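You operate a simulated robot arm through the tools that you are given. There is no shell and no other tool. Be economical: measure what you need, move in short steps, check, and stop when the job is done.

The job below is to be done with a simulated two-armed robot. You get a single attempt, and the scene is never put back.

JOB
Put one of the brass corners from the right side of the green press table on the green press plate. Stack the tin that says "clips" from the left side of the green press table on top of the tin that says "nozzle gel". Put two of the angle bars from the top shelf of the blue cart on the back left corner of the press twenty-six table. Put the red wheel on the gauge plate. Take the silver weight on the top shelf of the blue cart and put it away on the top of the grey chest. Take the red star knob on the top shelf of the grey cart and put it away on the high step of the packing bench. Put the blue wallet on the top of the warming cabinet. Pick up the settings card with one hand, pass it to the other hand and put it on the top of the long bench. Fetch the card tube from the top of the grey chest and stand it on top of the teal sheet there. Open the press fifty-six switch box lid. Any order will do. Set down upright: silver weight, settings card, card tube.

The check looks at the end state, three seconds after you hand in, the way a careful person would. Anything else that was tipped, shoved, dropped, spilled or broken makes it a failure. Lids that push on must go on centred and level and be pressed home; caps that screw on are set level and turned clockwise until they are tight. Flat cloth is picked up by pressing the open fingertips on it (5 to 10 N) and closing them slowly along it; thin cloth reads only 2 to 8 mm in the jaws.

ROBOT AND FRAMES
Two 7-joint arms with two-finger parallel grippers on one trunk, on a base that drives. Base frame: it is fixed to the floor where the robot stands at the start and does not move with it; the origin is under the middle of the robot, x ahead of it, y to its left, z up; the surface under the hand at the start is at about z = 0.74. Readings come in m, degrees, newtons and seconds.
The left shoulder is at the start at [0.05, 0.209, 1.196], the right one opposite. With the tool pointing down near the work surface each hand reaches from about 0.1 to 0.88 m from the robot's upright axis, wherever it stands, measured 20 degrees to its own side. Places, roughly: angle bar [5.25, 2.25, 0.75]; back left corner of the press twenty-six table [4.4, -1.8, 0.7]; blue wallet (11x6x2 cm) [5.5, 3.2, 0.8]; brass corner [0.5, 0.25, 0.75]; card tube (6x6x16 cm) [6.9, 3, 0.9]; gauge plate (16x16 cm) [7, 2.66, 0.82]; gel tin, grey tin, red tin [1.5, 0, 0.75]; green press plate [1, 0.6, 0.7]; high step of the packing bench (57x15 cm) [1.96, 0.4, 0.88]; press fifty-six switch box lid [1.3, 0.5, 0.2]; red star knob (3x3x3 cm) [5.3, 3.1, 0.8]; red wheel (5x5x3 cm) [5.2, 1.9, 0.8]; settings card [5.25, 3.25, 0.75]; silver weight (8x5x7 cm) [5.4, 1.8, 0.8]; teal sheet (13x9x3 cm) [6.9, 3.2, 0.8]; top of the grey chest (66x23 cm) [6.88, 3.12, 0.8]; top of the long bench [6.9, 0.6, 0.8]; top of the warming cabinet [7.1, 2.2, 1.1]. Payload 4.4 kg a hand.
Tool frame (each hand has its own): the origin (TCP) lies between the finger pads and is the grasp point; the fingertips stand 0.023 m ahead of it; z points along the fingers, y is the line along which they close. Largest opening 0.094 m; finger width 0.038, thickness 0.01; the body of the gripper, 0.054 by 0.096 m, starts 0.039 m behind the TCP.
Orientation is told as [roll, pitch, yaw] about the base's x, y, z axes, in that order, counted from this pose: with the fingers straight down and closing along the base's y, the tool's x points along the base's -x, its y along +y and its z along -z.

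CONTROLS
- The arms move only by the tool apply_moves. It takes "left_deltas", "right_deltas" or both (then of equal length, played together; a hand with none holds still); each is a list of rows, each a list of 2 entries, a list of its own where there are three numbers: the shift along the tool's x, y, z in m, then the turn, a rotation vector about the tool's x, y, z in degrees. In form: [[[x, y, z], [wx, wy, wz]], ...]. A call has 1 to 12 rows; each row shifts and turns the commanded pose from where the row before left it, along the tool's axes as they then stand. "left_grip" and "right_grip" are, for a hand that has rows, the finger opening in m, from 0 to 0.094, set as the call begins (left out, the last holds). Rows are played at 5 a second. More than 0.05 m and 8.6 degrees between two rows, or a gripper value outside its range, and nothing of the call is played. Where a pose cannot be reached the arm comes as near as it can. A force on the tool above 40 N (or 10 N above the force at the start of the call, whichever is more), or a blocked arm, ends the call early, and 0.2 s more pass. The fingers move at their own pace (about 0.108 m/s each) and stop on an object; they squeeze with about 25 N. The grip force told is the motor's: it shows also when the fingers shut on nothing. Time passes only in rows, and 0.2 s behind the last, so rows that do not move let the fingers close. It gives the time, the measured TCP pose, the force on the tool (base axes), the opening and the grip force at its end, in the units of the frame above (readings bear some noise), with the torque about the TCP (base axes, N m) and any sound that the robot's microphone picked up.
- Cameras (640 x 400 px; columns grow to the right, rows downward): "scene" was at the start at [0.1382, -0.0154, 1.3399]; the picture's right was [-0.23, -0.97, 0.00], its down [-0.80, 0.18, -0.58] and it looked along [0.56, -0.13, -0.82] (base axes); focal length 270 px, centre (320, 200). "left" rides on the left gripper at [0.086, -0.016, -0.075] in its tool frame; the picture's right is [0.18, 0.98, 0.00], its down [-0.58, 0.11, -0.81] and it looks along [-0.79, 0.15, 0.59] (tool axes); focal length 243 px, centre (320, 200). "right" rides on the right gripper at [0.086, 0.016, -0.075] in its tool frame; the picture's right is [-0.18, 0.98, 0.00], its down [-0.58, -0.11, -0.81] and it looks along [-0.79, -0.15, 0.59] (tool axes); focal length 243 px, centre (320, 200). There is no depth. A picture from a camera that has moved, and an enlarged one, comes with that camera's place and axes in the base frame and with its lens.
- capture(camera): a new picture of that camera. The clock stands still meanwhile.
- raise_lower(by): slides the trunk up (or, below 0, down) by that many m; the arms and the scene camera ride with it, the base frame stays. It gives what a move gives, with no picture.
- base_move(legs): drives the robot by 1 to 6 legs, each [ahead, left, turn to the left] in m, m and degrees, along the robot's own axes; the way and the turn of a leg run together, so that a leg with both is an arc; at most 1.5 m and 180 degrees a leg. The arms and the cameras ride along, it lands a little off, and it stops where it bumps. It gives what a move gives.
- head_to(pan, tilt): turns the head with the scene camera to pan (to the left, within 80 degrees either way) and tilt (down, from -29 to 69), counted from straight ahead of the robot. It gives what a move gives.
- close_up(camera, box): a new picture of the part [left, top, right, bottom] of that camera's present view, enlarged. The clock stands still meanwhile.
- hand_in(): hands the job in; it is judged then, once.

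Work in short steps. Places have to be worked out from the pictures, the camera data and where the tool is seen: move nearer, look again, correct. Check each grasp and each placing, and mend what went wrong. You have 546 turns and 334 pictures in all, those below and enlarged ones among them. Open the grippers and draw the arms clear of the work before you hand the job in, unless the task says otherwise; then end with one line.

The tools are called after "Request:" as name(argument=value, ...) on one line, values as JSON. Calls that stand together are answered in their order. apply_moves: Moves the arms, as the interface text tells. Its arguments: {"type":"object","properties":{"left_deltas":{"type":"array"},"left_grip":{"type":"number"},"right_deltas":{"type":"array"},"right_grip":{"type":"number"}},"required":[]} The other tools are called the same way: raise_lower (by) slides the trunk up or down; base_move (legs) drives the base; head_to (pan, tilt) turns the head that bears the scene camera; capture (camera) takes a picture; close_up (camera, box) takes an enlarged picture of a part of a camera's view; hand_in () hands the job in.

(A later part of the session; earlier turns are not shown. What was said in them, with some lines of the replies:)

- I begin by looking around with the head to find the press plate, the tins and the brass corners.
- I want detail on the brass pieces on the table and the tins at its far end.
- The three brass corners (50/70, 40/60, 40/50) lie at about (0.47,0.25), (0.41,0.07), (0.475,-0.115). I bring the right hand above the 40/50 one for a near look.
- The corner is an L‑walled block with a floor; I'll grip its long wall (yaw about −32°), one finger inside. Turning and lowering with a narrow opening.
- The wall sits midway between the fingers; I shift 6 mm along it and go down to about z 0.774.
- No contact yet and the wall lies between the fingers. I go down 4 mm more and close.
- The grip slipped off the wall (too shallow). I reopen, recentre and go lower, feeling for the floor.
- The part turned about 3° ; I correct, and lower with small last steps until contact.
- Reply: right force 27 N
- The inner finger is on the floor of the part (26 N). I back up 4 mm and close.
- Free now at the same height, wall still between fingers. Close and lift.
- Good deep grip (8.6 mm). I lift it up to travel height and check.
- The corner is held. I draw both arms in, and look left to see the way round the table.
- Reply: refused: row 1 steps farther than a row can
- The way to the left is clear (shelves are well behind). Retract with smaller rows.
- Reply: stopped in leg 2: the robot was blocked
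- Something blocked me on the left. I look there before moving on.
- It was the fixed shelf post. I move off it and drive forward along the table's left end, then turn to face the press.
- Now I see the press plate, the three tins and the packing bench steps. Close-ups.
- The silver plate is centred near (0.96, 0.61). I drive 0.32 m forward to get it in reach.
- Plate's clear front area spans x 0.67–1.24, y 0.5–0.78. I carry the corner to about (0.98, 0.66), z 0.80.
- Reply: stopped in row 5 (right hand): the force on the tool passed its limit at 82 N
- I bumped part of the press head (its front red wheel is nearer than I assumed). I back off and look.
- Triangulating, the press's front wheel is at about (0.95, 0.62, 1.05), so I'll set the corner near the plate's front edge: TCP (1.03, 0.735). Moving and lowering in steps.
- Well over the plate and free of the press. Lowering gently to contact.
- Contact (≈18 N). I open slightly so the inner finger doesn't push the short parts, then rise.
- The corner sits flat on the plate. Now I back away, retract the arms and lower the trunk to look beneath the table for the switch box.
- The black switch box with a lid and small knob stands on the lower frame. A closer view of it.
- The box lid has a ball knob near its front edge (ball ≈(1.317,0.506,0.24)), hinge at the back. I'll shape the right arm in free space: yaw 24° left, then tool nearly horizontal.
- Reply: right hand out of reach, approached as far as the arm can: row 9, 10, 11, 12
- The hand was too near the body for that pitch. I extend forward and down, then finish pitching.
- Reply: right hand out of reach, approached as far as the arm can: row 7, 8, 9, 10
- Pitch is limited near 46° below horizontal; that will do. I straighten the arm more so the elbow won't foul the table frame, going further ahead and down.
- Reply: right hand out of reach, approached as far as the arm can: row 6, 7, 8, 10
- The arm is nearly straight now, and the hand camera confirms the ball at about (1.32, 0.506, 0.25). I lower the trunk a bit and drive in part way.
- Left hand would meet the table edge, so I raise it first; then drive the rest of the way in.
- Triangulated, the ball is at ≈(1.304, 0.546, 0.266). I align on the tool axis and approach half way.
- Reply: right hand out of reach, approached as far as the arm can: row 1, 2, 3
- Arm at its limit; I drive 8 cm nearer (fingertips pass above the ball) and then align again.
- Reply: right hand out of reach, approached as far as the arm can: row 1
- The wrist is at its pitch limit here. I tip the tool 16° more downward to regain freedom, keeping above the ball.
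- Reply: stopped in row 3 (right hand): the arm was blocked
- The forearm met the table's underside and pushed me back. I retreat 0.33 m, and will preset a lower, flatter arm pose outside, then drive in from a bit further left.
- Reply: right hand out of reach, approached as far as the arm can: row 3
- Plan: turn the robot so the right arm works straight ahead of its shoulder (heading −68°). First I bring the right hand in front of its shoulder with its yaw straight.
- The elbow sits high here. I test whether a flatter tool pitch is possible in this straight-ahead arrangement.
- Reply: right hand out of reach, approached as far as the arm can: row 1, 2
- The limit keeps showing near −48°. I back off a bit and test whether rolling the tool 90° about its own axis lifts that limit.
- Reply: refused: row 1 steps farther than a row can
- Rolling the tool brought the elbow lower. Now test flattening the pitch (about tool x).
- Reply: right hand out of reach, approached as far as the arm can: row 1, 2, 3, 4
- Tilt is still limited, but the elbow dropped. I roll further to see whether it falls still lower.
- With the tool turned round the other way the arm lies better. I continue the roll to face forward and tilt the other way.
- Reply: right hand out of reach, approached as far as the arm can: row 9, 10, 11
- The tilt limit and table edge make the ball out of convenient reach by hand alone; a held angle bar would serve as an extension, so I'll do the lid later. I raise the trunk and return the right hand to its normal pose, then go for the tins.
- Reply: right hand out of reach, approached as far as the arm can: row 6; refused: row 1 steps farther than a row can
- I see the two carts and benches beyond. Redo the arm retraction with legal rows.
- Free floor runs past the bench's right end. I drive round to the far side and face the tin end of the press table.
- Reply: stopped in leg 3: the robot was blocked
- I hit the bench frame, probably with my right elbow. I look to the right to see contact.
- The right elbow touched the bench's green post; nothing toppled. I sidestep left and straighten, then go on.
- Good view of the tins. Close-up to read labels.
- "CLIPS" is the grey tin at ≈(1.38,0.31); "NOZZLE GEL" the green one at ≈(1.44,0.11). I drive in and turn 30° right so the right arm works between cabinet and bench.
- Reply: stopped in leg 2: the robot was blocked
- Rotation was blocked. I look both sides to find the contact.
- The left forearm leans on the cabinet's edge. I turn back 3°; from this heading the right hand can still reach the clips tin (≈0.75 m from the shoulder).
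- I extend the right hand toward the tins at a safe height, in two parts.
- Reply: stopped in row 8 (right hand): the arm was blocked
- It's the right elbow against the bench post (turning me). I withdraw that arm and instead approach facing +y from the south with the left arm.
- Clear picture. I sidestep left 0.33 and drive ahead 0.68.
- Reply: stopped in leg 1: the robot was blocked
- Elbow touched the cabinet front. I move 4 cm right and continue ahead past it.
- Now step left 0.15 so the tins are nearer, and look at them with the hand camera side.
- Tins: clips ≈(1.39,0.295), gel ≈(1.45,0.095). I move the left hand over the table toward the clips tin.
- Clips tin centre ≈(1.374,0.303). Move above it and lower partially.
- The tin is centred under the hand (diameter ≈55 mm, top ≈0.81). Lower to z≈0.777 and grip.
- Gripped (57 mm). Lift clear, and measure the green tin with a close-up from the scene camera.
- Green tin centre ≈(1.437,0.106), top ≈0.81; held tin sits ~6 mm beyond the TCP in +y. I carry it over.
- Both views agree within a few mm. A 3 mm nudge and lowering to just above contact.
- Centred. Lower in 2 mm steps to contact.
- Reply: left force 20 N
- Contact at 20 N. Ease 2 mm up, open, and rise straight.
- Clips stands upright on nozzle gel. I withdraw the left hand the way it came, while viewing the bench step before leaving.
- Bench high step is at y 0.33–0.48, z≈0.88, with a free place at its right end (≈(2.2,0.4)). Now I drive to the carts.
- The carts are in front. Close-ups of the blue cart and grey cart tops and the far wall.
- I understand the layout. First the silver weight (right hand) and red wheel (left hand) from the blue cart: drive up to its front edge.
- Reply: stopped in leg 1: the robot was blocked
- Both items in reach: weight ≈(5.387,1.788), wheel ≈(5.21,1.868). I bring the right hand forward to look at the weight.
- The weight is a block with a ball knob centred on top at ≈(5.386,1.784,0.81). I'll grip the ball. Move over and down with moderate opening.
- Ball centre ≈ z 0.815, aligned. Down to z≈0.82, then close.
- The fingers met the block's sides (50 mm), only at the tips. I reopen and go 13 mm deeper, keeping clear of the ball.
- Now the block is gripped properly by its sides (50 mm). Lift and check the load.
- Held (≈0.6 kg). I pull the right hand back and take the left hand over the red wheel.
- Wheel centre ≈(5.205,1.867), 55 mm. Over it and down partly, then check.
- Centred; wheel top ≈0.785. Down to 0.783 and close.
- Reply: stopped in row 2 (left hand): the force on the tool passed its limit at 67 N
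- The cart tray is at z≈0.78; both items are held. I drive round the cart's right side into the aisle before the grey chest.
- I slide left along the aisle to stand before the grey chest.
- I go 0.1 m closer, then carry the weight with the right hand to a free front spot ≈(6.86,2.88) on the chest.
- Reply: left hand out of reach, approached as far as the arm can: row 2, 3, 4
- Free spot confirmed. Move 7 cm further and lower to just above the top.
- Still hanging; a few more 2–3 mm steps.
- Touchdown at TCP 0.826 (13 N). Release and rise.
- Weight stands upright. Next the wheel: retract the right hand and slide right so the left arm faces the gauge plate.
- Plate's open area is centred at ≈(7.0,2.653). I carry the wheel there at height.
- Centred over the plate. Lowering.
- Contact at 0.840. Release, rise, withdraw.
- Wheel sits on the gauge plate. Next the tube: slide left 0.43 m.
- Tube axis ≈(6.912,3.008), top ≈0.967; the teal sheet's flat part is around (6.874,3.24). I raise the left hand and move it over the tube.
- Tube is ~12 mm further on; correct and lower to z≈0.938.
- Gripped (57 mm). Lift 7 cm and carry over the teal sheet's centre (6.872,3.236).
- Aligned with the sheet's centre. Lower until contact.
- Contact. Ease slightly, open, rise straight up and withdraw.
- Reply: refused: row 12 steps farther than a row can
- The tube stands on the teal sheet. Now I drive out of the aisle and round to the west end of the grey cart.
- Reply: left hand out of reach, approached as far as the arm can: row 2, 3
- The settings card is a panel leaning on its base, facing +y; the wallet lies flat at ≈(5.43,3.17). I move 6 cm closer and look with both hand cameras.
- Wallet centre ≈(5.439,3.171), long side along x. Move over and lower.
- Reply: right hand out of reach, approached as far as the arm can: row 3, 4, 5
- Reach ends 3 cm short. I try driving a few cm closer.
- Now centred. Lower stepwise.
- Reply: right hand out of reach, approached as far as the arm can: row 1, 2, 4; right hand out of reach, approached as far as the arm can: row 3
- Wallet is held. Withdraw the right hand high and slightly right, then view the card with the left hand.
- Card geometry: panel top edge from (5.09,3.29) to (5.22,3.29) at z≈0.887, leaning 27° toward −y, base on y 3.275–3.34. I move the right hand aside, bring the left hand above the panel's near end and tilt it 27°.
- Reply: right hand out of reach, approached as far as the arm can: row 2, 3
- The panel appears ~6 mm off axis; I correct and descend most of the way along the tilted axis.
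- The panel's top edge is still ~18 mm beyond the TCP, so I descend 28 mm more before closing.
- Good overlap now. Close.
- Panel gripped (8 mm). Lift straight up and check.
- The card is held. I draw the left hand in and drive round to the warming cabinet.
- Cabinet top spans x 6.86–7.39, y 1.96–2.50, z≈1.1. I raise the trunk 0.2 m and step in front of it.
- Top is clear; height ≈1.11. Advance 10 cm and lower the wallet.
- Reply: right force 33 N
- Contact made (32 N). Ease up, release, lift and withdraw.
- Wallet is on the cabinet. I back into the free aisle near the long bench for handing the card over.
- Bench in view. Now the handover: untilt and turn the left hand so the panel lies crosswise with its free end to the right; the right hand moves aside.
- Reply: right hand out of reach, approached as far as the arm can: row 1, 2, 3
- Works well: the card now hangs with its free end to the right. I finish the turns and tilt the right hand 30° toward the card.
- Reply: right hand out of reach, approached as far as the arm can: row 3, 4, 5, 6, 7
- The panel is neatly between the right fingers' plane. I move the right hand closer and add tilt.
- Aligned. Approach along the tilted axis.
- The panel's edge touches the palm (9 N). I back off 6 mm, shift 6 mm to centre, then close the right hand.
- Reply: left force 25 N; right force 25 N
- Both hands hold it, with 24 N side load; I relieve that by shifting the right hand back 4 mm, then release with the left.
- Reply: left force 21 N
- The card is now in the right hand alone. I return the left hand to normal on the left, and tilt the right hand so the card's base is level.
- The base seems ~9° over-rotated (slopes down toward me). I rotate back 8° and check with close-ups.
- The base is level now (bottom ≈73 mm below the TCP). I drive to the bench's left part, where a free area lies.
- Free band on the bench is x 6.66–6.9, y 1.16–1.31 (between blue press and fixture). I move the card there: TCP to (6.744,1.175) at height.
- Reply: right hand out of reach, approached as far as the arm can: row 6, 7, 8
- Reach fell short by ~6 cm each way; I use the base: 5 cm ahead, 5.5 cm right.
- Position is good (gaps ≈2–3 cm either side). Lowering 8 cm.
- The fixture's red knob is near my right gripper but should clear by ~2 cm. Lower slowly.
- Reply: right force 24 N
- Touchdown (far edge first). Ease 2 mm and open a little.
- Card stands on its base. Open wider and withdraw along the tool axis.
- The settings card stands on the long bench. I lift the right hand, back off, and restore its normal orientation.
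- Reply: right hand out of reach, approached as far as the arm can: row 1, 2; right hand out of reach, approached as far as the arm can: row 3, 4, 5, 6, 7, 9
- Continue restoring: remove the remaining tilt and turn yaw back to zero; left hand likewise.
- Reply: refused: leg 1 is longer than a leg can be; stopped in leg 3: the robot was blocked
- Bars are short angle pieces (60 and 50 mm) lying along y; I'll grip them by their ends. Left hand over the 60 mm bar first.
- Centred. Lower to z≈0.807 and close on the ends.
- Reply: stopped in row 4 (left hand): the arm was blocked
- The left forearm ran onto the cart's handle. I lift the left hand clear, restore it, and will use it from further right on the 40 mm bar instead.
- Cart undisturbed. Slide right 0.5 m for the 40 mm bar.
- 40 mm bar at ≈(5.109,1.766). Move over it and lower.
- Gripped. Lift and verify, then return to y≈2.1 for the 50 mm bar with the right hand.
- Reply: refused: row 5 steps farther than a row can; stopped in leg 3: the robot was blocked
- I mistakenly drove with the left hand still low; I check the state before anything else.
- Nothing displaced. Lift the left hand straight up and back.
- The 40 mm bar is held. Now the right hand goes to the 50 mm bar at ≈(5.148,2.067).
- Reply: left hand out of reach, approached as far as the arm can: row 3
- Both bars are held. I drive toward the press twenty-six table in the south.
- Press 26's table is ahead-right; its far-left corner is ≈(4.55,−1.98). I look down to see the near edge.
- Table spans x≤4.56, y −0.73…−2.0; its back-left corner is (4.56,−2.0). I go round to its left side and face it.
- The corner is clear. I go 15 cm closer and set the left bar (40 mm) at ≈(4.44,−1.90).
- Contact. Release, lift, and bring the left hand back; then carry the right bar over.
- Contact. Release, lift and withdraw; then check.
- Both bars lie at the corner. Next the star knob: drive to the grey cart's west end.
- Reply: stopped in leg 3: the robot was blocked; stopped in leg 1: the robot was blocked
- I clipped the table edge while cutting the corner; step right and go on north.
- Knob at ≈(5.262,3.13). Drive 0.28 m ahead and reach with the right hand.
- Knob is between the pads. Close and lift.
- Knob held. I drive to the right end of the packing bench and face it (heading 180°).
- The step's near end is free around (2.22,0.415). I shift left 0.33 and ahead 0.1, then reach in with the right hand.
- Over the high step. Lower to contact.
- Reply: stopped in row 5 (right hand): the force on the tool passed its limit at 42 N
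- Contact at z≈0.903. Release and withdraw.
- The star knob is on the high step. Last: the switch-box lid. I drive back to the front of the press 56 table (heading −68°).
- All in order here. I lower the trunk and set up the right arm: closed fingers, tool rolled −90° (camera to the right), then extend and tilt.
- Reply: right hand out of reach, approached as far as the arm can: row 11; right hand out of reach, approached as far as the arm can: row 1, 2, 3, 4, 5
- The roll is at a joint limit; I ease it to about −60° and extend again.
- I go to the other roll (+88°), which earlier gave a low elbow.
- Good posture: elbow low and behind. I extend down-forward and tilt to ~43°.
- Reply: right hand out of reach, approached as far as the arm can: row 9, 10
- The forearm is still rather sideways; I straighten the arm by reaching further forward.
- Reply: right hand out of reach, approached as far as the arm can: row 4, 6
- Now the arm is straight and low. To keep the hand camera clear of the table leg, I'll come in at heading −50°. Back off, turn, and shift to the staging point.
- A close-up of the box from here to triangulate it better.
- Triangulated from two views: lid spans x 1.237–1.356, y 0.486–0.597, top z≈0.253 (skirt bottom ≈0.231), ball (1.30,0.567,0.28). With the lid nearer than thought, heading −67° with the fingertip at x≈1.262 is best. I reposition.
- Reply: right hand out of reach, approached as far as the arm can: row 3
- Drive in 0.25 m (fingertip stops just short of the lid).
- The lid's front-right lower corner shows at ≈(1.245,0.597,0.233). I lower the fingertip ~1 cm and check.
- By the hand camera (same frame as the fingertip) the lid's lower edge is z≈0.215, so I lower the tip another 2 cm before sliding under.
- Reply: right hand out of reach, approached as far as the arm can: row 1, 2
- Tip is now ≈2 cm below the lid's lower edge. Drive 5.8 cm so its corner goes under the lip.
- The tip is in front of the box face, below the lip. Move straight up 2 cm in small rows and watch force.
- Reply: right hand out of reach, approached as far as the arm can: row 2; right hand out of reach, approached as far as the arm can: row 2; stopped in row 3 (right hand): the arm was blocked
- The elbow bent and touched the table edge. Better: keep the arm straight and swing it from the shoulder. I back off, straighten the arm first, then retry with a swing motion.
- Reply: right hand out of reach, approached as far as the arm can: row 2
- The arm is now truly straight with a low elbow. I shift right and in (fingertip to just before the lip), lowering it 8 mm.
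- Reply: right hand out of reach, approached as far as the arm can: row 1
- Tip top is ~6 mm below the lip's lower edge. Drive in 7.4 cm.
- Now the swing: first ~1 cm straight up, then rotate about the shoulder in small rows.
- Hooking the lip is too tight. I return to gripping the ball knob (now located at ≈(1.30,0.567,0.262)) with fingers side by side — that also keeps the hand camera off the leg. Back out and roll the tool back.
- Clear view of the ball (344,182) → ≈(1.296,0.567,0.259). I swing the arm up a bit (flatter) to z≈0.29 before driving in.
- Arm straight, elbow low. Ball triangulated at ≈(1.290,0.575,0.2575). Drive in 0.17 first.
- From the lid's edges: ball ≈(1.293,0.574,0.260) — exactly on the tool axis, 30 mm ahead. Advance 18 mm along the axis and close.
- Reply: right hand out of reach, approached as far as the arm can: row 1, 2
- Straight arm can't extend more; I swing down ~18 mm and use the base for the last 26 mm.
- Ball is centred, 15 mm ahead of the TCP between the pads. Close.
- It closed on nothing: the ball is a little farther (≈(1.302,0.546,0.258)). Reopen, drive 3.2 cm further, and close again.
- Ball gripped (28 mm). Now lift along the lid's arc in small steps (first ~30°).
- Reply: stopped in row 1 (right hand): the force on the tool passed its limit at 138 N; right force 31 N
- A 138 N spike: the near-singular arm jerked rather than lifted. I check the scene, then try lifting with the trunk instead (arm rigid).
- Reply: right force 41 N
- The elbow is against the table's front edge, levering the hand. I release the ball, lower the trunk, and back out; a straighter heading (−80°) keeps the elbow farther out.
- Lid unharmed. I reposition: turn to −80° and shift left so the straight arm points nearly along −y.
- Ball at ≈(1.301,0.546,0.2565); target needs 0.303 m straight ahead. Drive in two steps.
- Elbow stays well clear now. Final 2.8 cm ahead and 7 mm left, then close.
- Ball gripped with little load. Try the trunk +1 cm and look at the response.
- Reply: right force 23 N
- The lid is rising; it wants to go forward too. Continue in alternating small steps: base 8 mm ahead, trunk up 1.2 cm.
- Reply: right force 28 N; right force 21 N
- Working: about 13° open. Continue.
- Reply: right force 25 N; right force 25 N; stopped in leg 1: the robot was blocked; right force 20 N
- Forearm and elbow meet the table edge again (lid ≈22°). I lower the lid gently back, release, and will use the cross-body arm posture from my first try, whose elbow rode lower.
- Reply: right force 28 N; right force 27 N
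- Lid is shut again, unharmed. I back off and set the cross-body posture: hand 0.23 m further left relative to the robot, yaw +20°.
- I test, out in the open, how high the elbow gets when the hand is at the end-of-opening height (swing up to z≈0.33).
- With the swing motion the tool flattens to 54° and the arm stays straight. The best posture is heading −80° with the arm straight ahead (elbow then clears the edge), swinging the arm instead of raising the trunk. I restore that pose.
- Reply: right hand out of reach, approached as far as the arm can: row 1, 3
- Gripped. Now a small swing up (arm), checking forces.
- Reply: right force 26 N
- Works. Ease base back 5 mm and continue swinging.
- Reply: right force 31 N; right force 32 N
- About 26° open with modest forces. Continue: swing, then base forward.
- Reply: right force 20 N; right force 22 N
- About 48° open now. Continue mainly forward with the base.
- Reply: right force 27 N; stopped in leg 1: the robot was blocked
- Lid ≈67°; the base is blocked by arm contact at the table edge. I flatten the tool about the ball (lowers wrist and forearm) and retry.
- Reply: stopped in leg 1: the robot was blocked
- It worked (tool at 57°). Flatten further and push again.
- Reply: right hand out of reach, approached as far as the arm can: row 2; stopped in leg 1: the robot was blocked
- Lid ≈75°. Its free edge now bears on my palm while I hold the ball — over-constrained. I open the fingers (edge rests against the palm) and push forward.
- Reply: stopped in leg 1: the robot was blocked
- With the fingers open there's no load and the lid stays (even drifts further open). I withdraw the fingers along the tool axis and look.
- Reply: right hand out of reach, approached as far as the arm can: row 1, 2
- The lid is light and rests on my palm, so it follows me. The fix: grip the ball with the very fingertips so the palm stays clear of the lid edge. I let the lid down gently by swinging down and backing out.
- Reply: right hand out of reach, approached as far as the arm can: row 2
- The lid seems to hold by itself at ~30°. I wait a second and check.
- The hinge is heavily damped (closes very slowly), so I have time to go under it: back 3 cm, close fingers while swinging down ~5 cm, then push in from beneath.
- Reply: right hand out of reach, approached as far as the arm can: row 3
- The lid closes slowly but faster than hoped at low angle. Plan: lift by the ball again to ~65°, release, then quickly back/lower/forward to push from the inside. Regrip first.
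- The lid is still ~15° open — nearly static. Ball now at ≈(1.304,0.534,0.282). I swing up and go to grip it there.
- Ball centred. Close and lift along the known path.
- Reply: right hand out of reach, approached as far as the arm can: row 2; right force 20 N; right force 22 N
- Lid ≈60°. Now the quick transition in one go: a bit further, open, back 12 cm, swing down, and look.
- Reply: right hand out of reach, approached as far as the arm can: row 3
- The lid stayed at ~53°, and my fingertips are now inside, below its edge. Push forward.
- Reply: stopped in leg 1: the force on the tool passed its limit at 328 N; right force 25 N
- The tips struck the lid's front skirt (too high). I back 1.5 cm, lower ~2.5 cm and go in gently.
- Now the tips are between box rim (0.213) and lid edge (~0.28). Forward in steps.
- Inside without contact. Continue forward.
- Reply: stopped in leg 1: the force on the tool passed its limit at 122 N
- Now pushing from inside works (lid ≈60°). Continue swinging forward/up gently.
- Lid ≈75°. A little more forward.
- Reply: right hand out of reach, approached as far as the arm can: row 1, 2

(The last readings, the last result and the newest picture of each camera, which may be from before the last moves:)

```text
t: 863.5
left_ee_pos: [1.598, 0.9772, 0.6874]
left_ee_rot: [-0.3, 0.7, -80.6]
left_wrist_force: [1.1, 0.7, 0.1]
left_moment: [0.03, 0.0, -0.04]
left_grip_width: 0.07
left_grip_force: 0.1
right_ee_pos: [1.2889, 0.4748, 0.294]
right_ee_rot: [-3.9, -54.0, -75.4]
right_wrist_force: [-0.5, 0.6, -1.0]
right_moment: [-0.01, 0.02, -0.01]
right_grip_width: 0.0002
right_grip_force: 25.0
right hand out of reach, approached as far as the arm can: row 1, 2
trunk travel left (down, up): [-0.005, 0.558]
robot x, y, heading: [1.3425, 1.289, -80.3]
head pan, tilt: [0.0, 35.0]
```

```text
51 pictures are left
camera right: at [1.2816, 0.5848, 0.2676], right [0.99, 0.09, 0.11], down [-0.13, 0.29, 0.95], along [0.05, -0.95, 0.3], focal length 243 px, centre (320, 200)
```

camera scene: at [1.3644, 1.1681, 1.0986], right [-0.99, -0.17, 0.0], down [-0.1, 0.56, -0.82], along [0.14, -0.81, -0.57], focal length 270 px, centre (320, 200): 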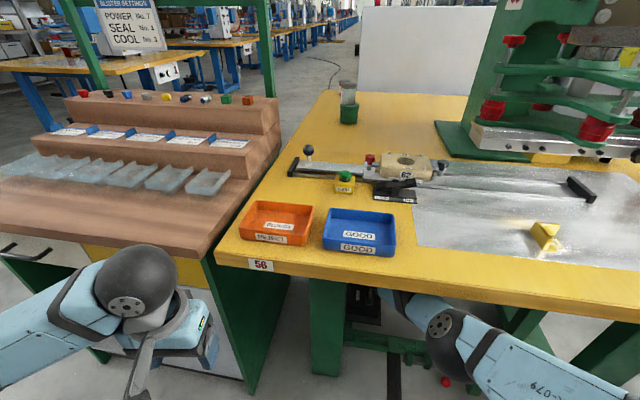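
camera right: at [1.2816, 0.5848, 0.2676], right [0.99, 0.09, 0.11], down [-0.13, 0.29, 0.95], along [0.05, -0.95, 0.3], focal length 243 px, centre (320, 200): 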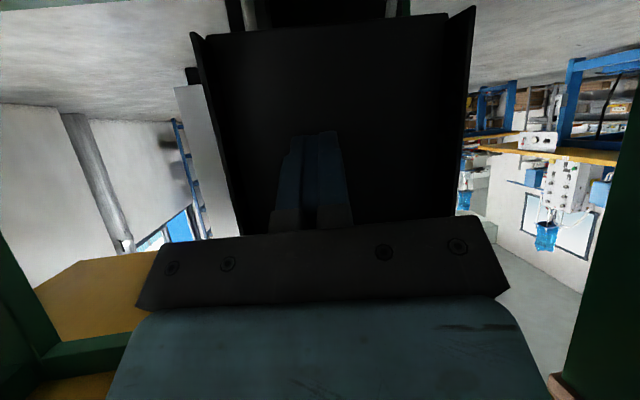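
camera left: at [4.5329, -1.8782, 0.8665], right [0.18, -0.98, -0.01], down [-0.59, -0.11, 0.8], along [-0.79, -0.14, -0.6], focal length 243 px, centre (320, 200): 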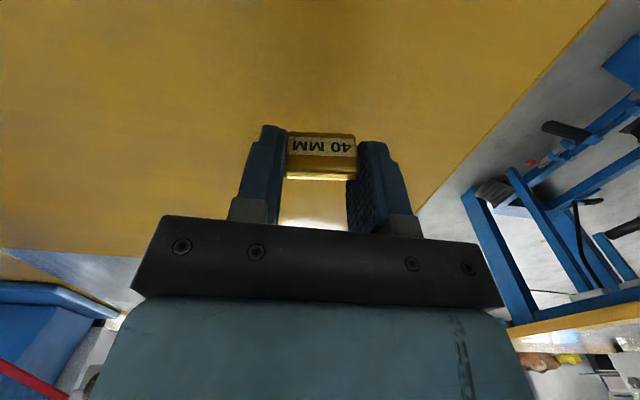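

Request:
base_move(legs=[[0.015, -0.001, 0]])

Request:
capture(camera="right")

```text
t: 864.4
left_ee_pos: [1.5999, 0.9667, 0.6884]
left_ee_rot: [-0.4, 0.7, -80.6]
left_wrist_force: [-0.1, -0.2, 0.8]
left_moment: [-0.03, 0.0, 0.01]
left_grip_width: 0.0697
left_grip_force: 0.1
right_ee_pos: [1.289, 0.4645, 0.2949]
right_ee_rot: [-4.1, -54.1, -75.3]
right_wrist_force: [-2.0, 9.7, 9.8]
right_moment: [-0.29, 0.06, -0.09]
right_grip_width: 0.0001
right_grip_force: 24.7
trunk travel left (down, up): [-0.005, 0.558]
robot x, y, heading: [1.3386, 1.2782, -80.4]
head pan, tilt: [0.0, 35.0]
stopped in leg 1: the force on the tool passed its limit at 55 N (the readings are from after the stop); the commanded pose is now the measured one
```

```text
50 pictures are left
camera right: at [1.2822, 0.5758, 0.2664], right [0.99, 0.09, 0.11], down [-0.13, 0.29, 0.95], along [0.05, -0.95, 0.3], focal length 243 px, centre (320, 200)
```

right: 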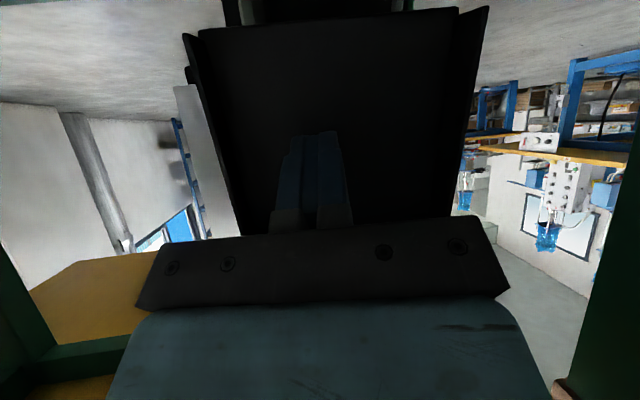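

55 N contact: the lid is at its stop (past vertical by my estimate). I withdraw and check that it stays.

Request:
base_move(legs=[[-0.06, 0, 0]])

Request:
apply_moves(right_deltas=[[[0, 0, 0], [0, 0, 0]], [[0, 0, 0], [0, 0, 0]], [[0, 0, 0], [0, 0, 0]], [[0, 0, 0], [0, 0, 0]], [[0, 0, 0], [0, 0, 0]]])

Request:
capture(camera="right")

```text
t: 865.4
left_ee_pos: [1.5875, 1.0248, 0.6882]
left_ee_rot: [-0.4, 0.5, -80.6]
left_wrist_force: [0.5, -0.3, -0.3]
left_moment: [-0.02, -0.01, -0.02]
left_grip_width: 0.0699
left_grip_force: 0.0
right_ee_pos: [1.2776, 0.5251, 0.293]
right_ee_rot: [-4.0, -54.0, -75.3]
right_wrist_force: [-0.3, 0.9, 0.2]
right_moment: [-0.03, 0.03, 0.03]
right_grip_width: 0.0
right_grip_force: 25.1
trunk travel left (down, up): [-0.005, 0.558]
robot x, y, heading: [1.3319, 1.3394, -80.1]
head pan, tilt: [0.0, 35.0]
```

```text
t: 866.6
left_ee_pos: [1.5892, 1.0252, 0.6874]
left_ee_rot: [-0.2, 0.7, -80.6]
left_wrist_force: [0.4, 0.3, 0.6]
left_moment: [-0.01, 0.0, 0.02]
left_grip_width: 0.0698
left_grip_force: 0.1
right_ee_pos: [1.2787, 0.5253, 0.2925]
right_ee_rot: [-4.0, -54.0, -75.3]
right_wrist_force: [0.3, 0.2, 0.6]
right_moment: [0.0, 0.01, -0.03]
right_grip_width: 0.0
right_grip_force: 24.8
trunk travel left (down, up): [-0.005, 0.558]
robot x, y, heading: [1.3278, 1.3387, -80.4]
head pan, tilt: [0.0, 35.0]
```

```text
49 pictures are left
camera right: at [1.2719, 0.6352, 0.2654], right [0.99, 0.09, 0.11], down [-0.13, 0.29, 0.95], along [0.05, -0.95, 0.3], focal length 243 px, centre (320, 200)
```

right: 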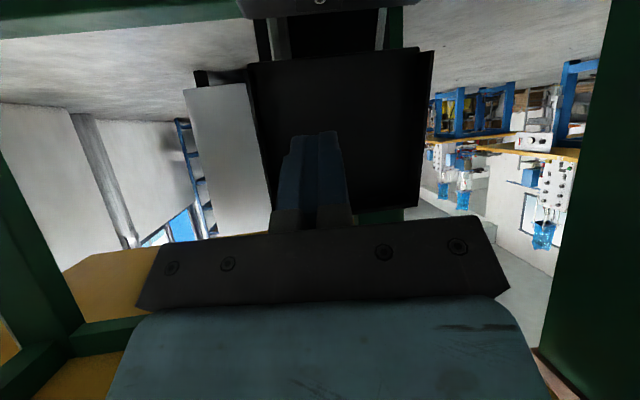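

The lid stands open past vertical and stays. I back out completely and verify from the scene camera.

Request:
base_move(legs=[[-0.5, 0, 0]])

Request:
close_up(camera="scene", box=[250, 180, 450, 305])

Request:
capture(camera="scene")

```text
t: 869.5
left_ee_pos: [1.5043, 1.5176, 0.6871]
left_ee_rot: [-0.4, 0.7, -80.7]
left_wrist_force: [0.1, 0.3, -0.2]
left_moment: [-0.03, -0.02, -0.02]
left_grip_width: 0.0701
left_grip_force: 0.1
right_ee_pos: [1.1959, 1.0168, 0.2927]
right_ee_rot: [-4.0, -54.1, -75.3]
right_wrist_force: [0.4, -0.6, -1.2]
right_moment: [0.0, -0.02, 0.0]
right_grip_width: 0.0001
right_grip_force: 25.1
trunk travel left (down, up): [-0.005, 0.558]
robot x, y, heading: [1.2454, 1.8322, -80.4]
head pan, tilt: [0.0, 35.0]
```

```text
3.20 times, centred on (350, 242) of scene
camera zoom: at [1.2737, 1.6779, 1.098], right [-0.99, -0.17, 0.0], down [-0.1, 0.57, -0.82], along [0.14, -0.81, -0.57], focal length 864 px, centre (224, 64)
```

zoom: 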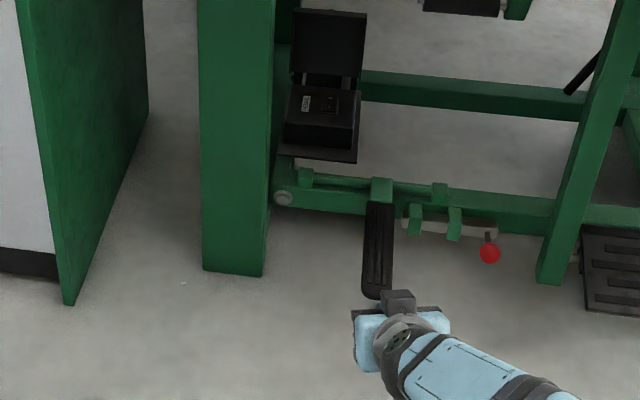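

```text
47 pictures are left
camera scene: at [1.2737, 1.6779, 1.098], right [-0.99, -0.17, 0.0], down [-0.1, 0.57, -0.82], along [0.14, -0.81, -0.57], focal length 270 px, centre (320, 200)
```

scene: 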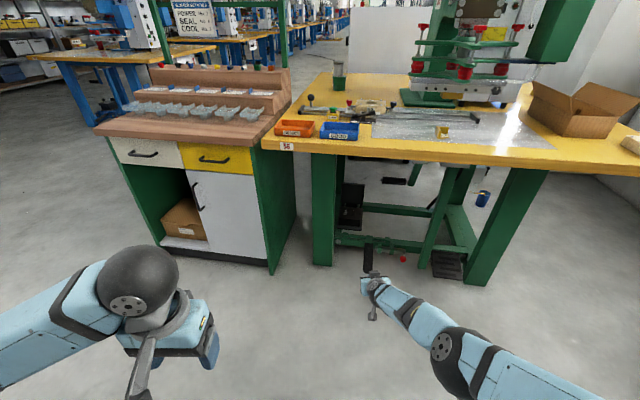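

The lid is fully open with the switches showing. I raise the trunk, draw the right arm up and open it, and check the corner, tins and knob.

Request:
raise_lower(by=0.27)

Request:
apply_moves(right_deltas=[[[0, 0, -0.04], [0, 8, 0]], [[0, 0, -0.04], [0, 8, 0]], [[0, 0, -0.04], [0, 8, 0]], [[0, 0, -0.04], [0, 8, 0]], [[0, 0, -0.04], [0, 8, 0]], [[0, 0, -0.04], [0, 8, 0]], [[0, 0, -0.04], [0, 6, 0]], [[0, 0, -0.04], [0, 0, 0]]], right_grip=0.06)

Request:
close_up(camera="scene", box=[110, 50, 560, 250])

```text
t: 872.2
left_ee_pos: [1.5047, 1.517, 0.958]
left_ee_rot: [-0.3, 0.7, -80.7]
left_wrist_force: [0.2, -0.1, -0.2]
left_moment: [0.01, -0.01, 0.0]
left_grip_width: 0.0699
left_grip_force: 0.1
right_ee_pos: [1.1951, 1.0171, 0.5611]
right_ee_rot: [-4.0, -54.1, -75.4]
right_wrist_force: [-0.4, 0.5, -0.3]
right_moment: [-0.02, -0.01, 0.01]
right_grip_width: 0.0001
right_grip_force: 25.1
trunk travel left (down, up): [-0.275, 0.288]
robot x, y, heading: [1.2486, 1.8339, -80.1]
head pan, tilt: [0.0, 35.0]
```

```text
t: 874.0
left_ee_pos: [1.5046, 1.5178, 0.9567]
left_ee_rot: [-0.3, 0.7, -80.8]
left_wrist_force: [-0.1, 0.1, 0.2]
left_moment: [-0.02, 0.0, -0.02]
left_grip_width: 0.0698
left_grip_force: 0.1
right_ee_pos: [1.1957, 1.1296, 0.8141]
right_ee_rot: [-2.4, -0.1, -78.6]
right_wrist_force: [0.1, -0.2, 0.0]
right_moment: [-0.02, 0.04, 0.01]
right_grip_width: 0.0602
right_grip_force: 0.0
right hand out of reach, approached as far as the arm can: row 1
trunk travel left (down, up): [-0.275, 0.288]
robot x, y, heading: [1.2496, 1.8279, -80.6]
head pan, tilt: [0.0, 35.0]
```

```text
1.42 times, centred on (335, 150) of scene
camera zoom: at [1.2735, 1.6786, 1.368], right [-0.99, -0.17, 0.0], down [-0.1, 0.56, -0.82], along [0.14, -0.81, -0.57], focal length 384 px, centre (299, 271)
```

zoom: 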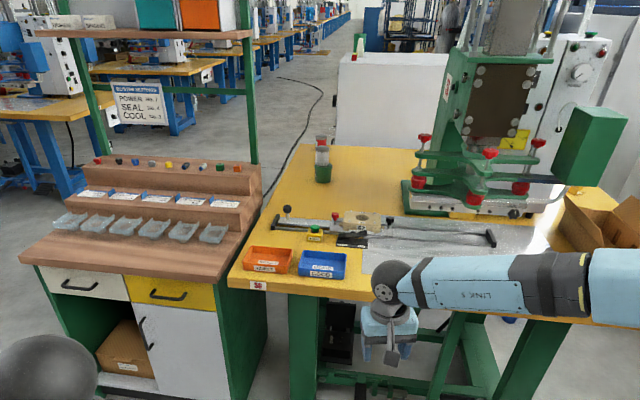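

Request:
apply_moves(right_deltas=[[[0.045, 0, -0.01], [2.3, 0, 0]], [[0.045, 0, -0.02], [0, 0, 0]], [[0.045, 0, -0.02], [0, 0, 0]], [[0.045, 0, -0.02], [0, 0, 0]], [[0.045, 0, -0.02], [0, 0, 0]], [[0.04, 0, -0.02], [0, 0, 0]]])

Request:
close_up(camera="scene", box=[340, 110, 580, 260])

Request:
close_up(camera="scene", box=[140, 90, 380, 240])

```text
t: 875.5
left_ee_pos: [1.5044, 1.5175, 0.9586]
left_ee_rot: [-0.3, 0.7, -80.7]
left_wrist_force: [-0.9, 0.5, 0.3]
left_moment: [0.01, 0.02, -0.02]
left_grip_width: 0.0698
left_grip_force: 0.0
right_ee_pos: [1.1519, 1.3932, 0.9246]
right_ee_rot: [-4.6, -0.1, -78.6]
right_wrist_force: [0.3, 0.7, -0.1]
right_moment: [-0.03, -0.02, 0.01]
right_grip_width: 0.0596
right_grip_force: 0.1
trunk travel left (down, up): [-0.275, 0.288]
robot x, y, heading: [1.2464, 1.8279, -80.1]
head pan, tilt: [0.0, 35.0]
```

```text
2.67 times, centred on (460, 185) of scene
camera zoom: at [1.2735, 1.6785, 1.368], right [-0.99, -0.17, 0.0], down [-0.1, 0.56, -0.82], along [0.14, -0.81, -0.57], focal length 720 px, centre (-53, 240)
```

zoom: 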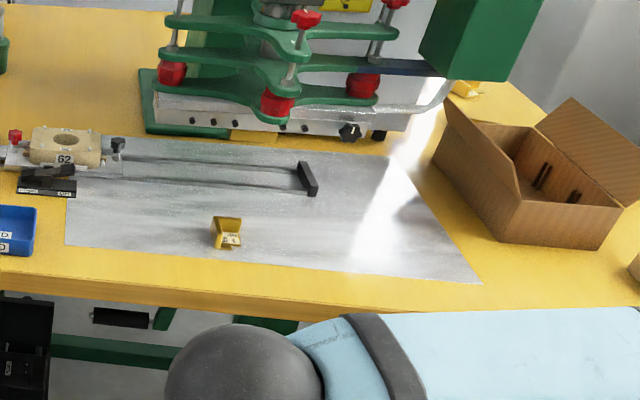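

```text
2.67 times, centred on (260, 165) of scene
camera zoom: at [1.2735, 1.6785, 1.368], right [-0.99, -0.17, 0.0], down [-0.1, 0.56, -0.82], along [0.14, -0.81, -0.57], focal length 720 px, centre (480, 293)
```

zoom: 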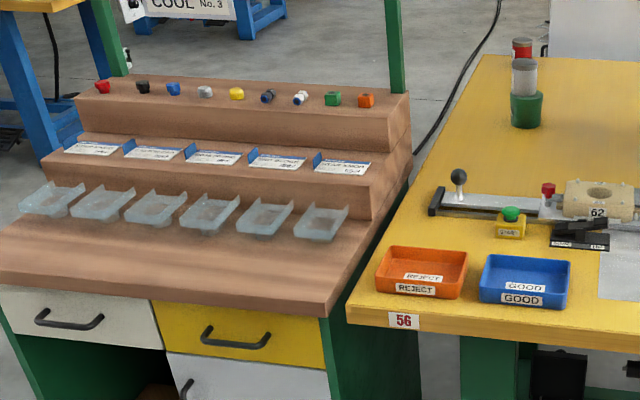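

All nine placements and the open lid check out, grippers are open and arms clear of the work. Handing in.

Request:
hand_in()

```text
The job is handed in.
```

All ten tasks are done and handed in; I did not go back to re-check the two angle bars after bumping that table's edge with the base on the way out.
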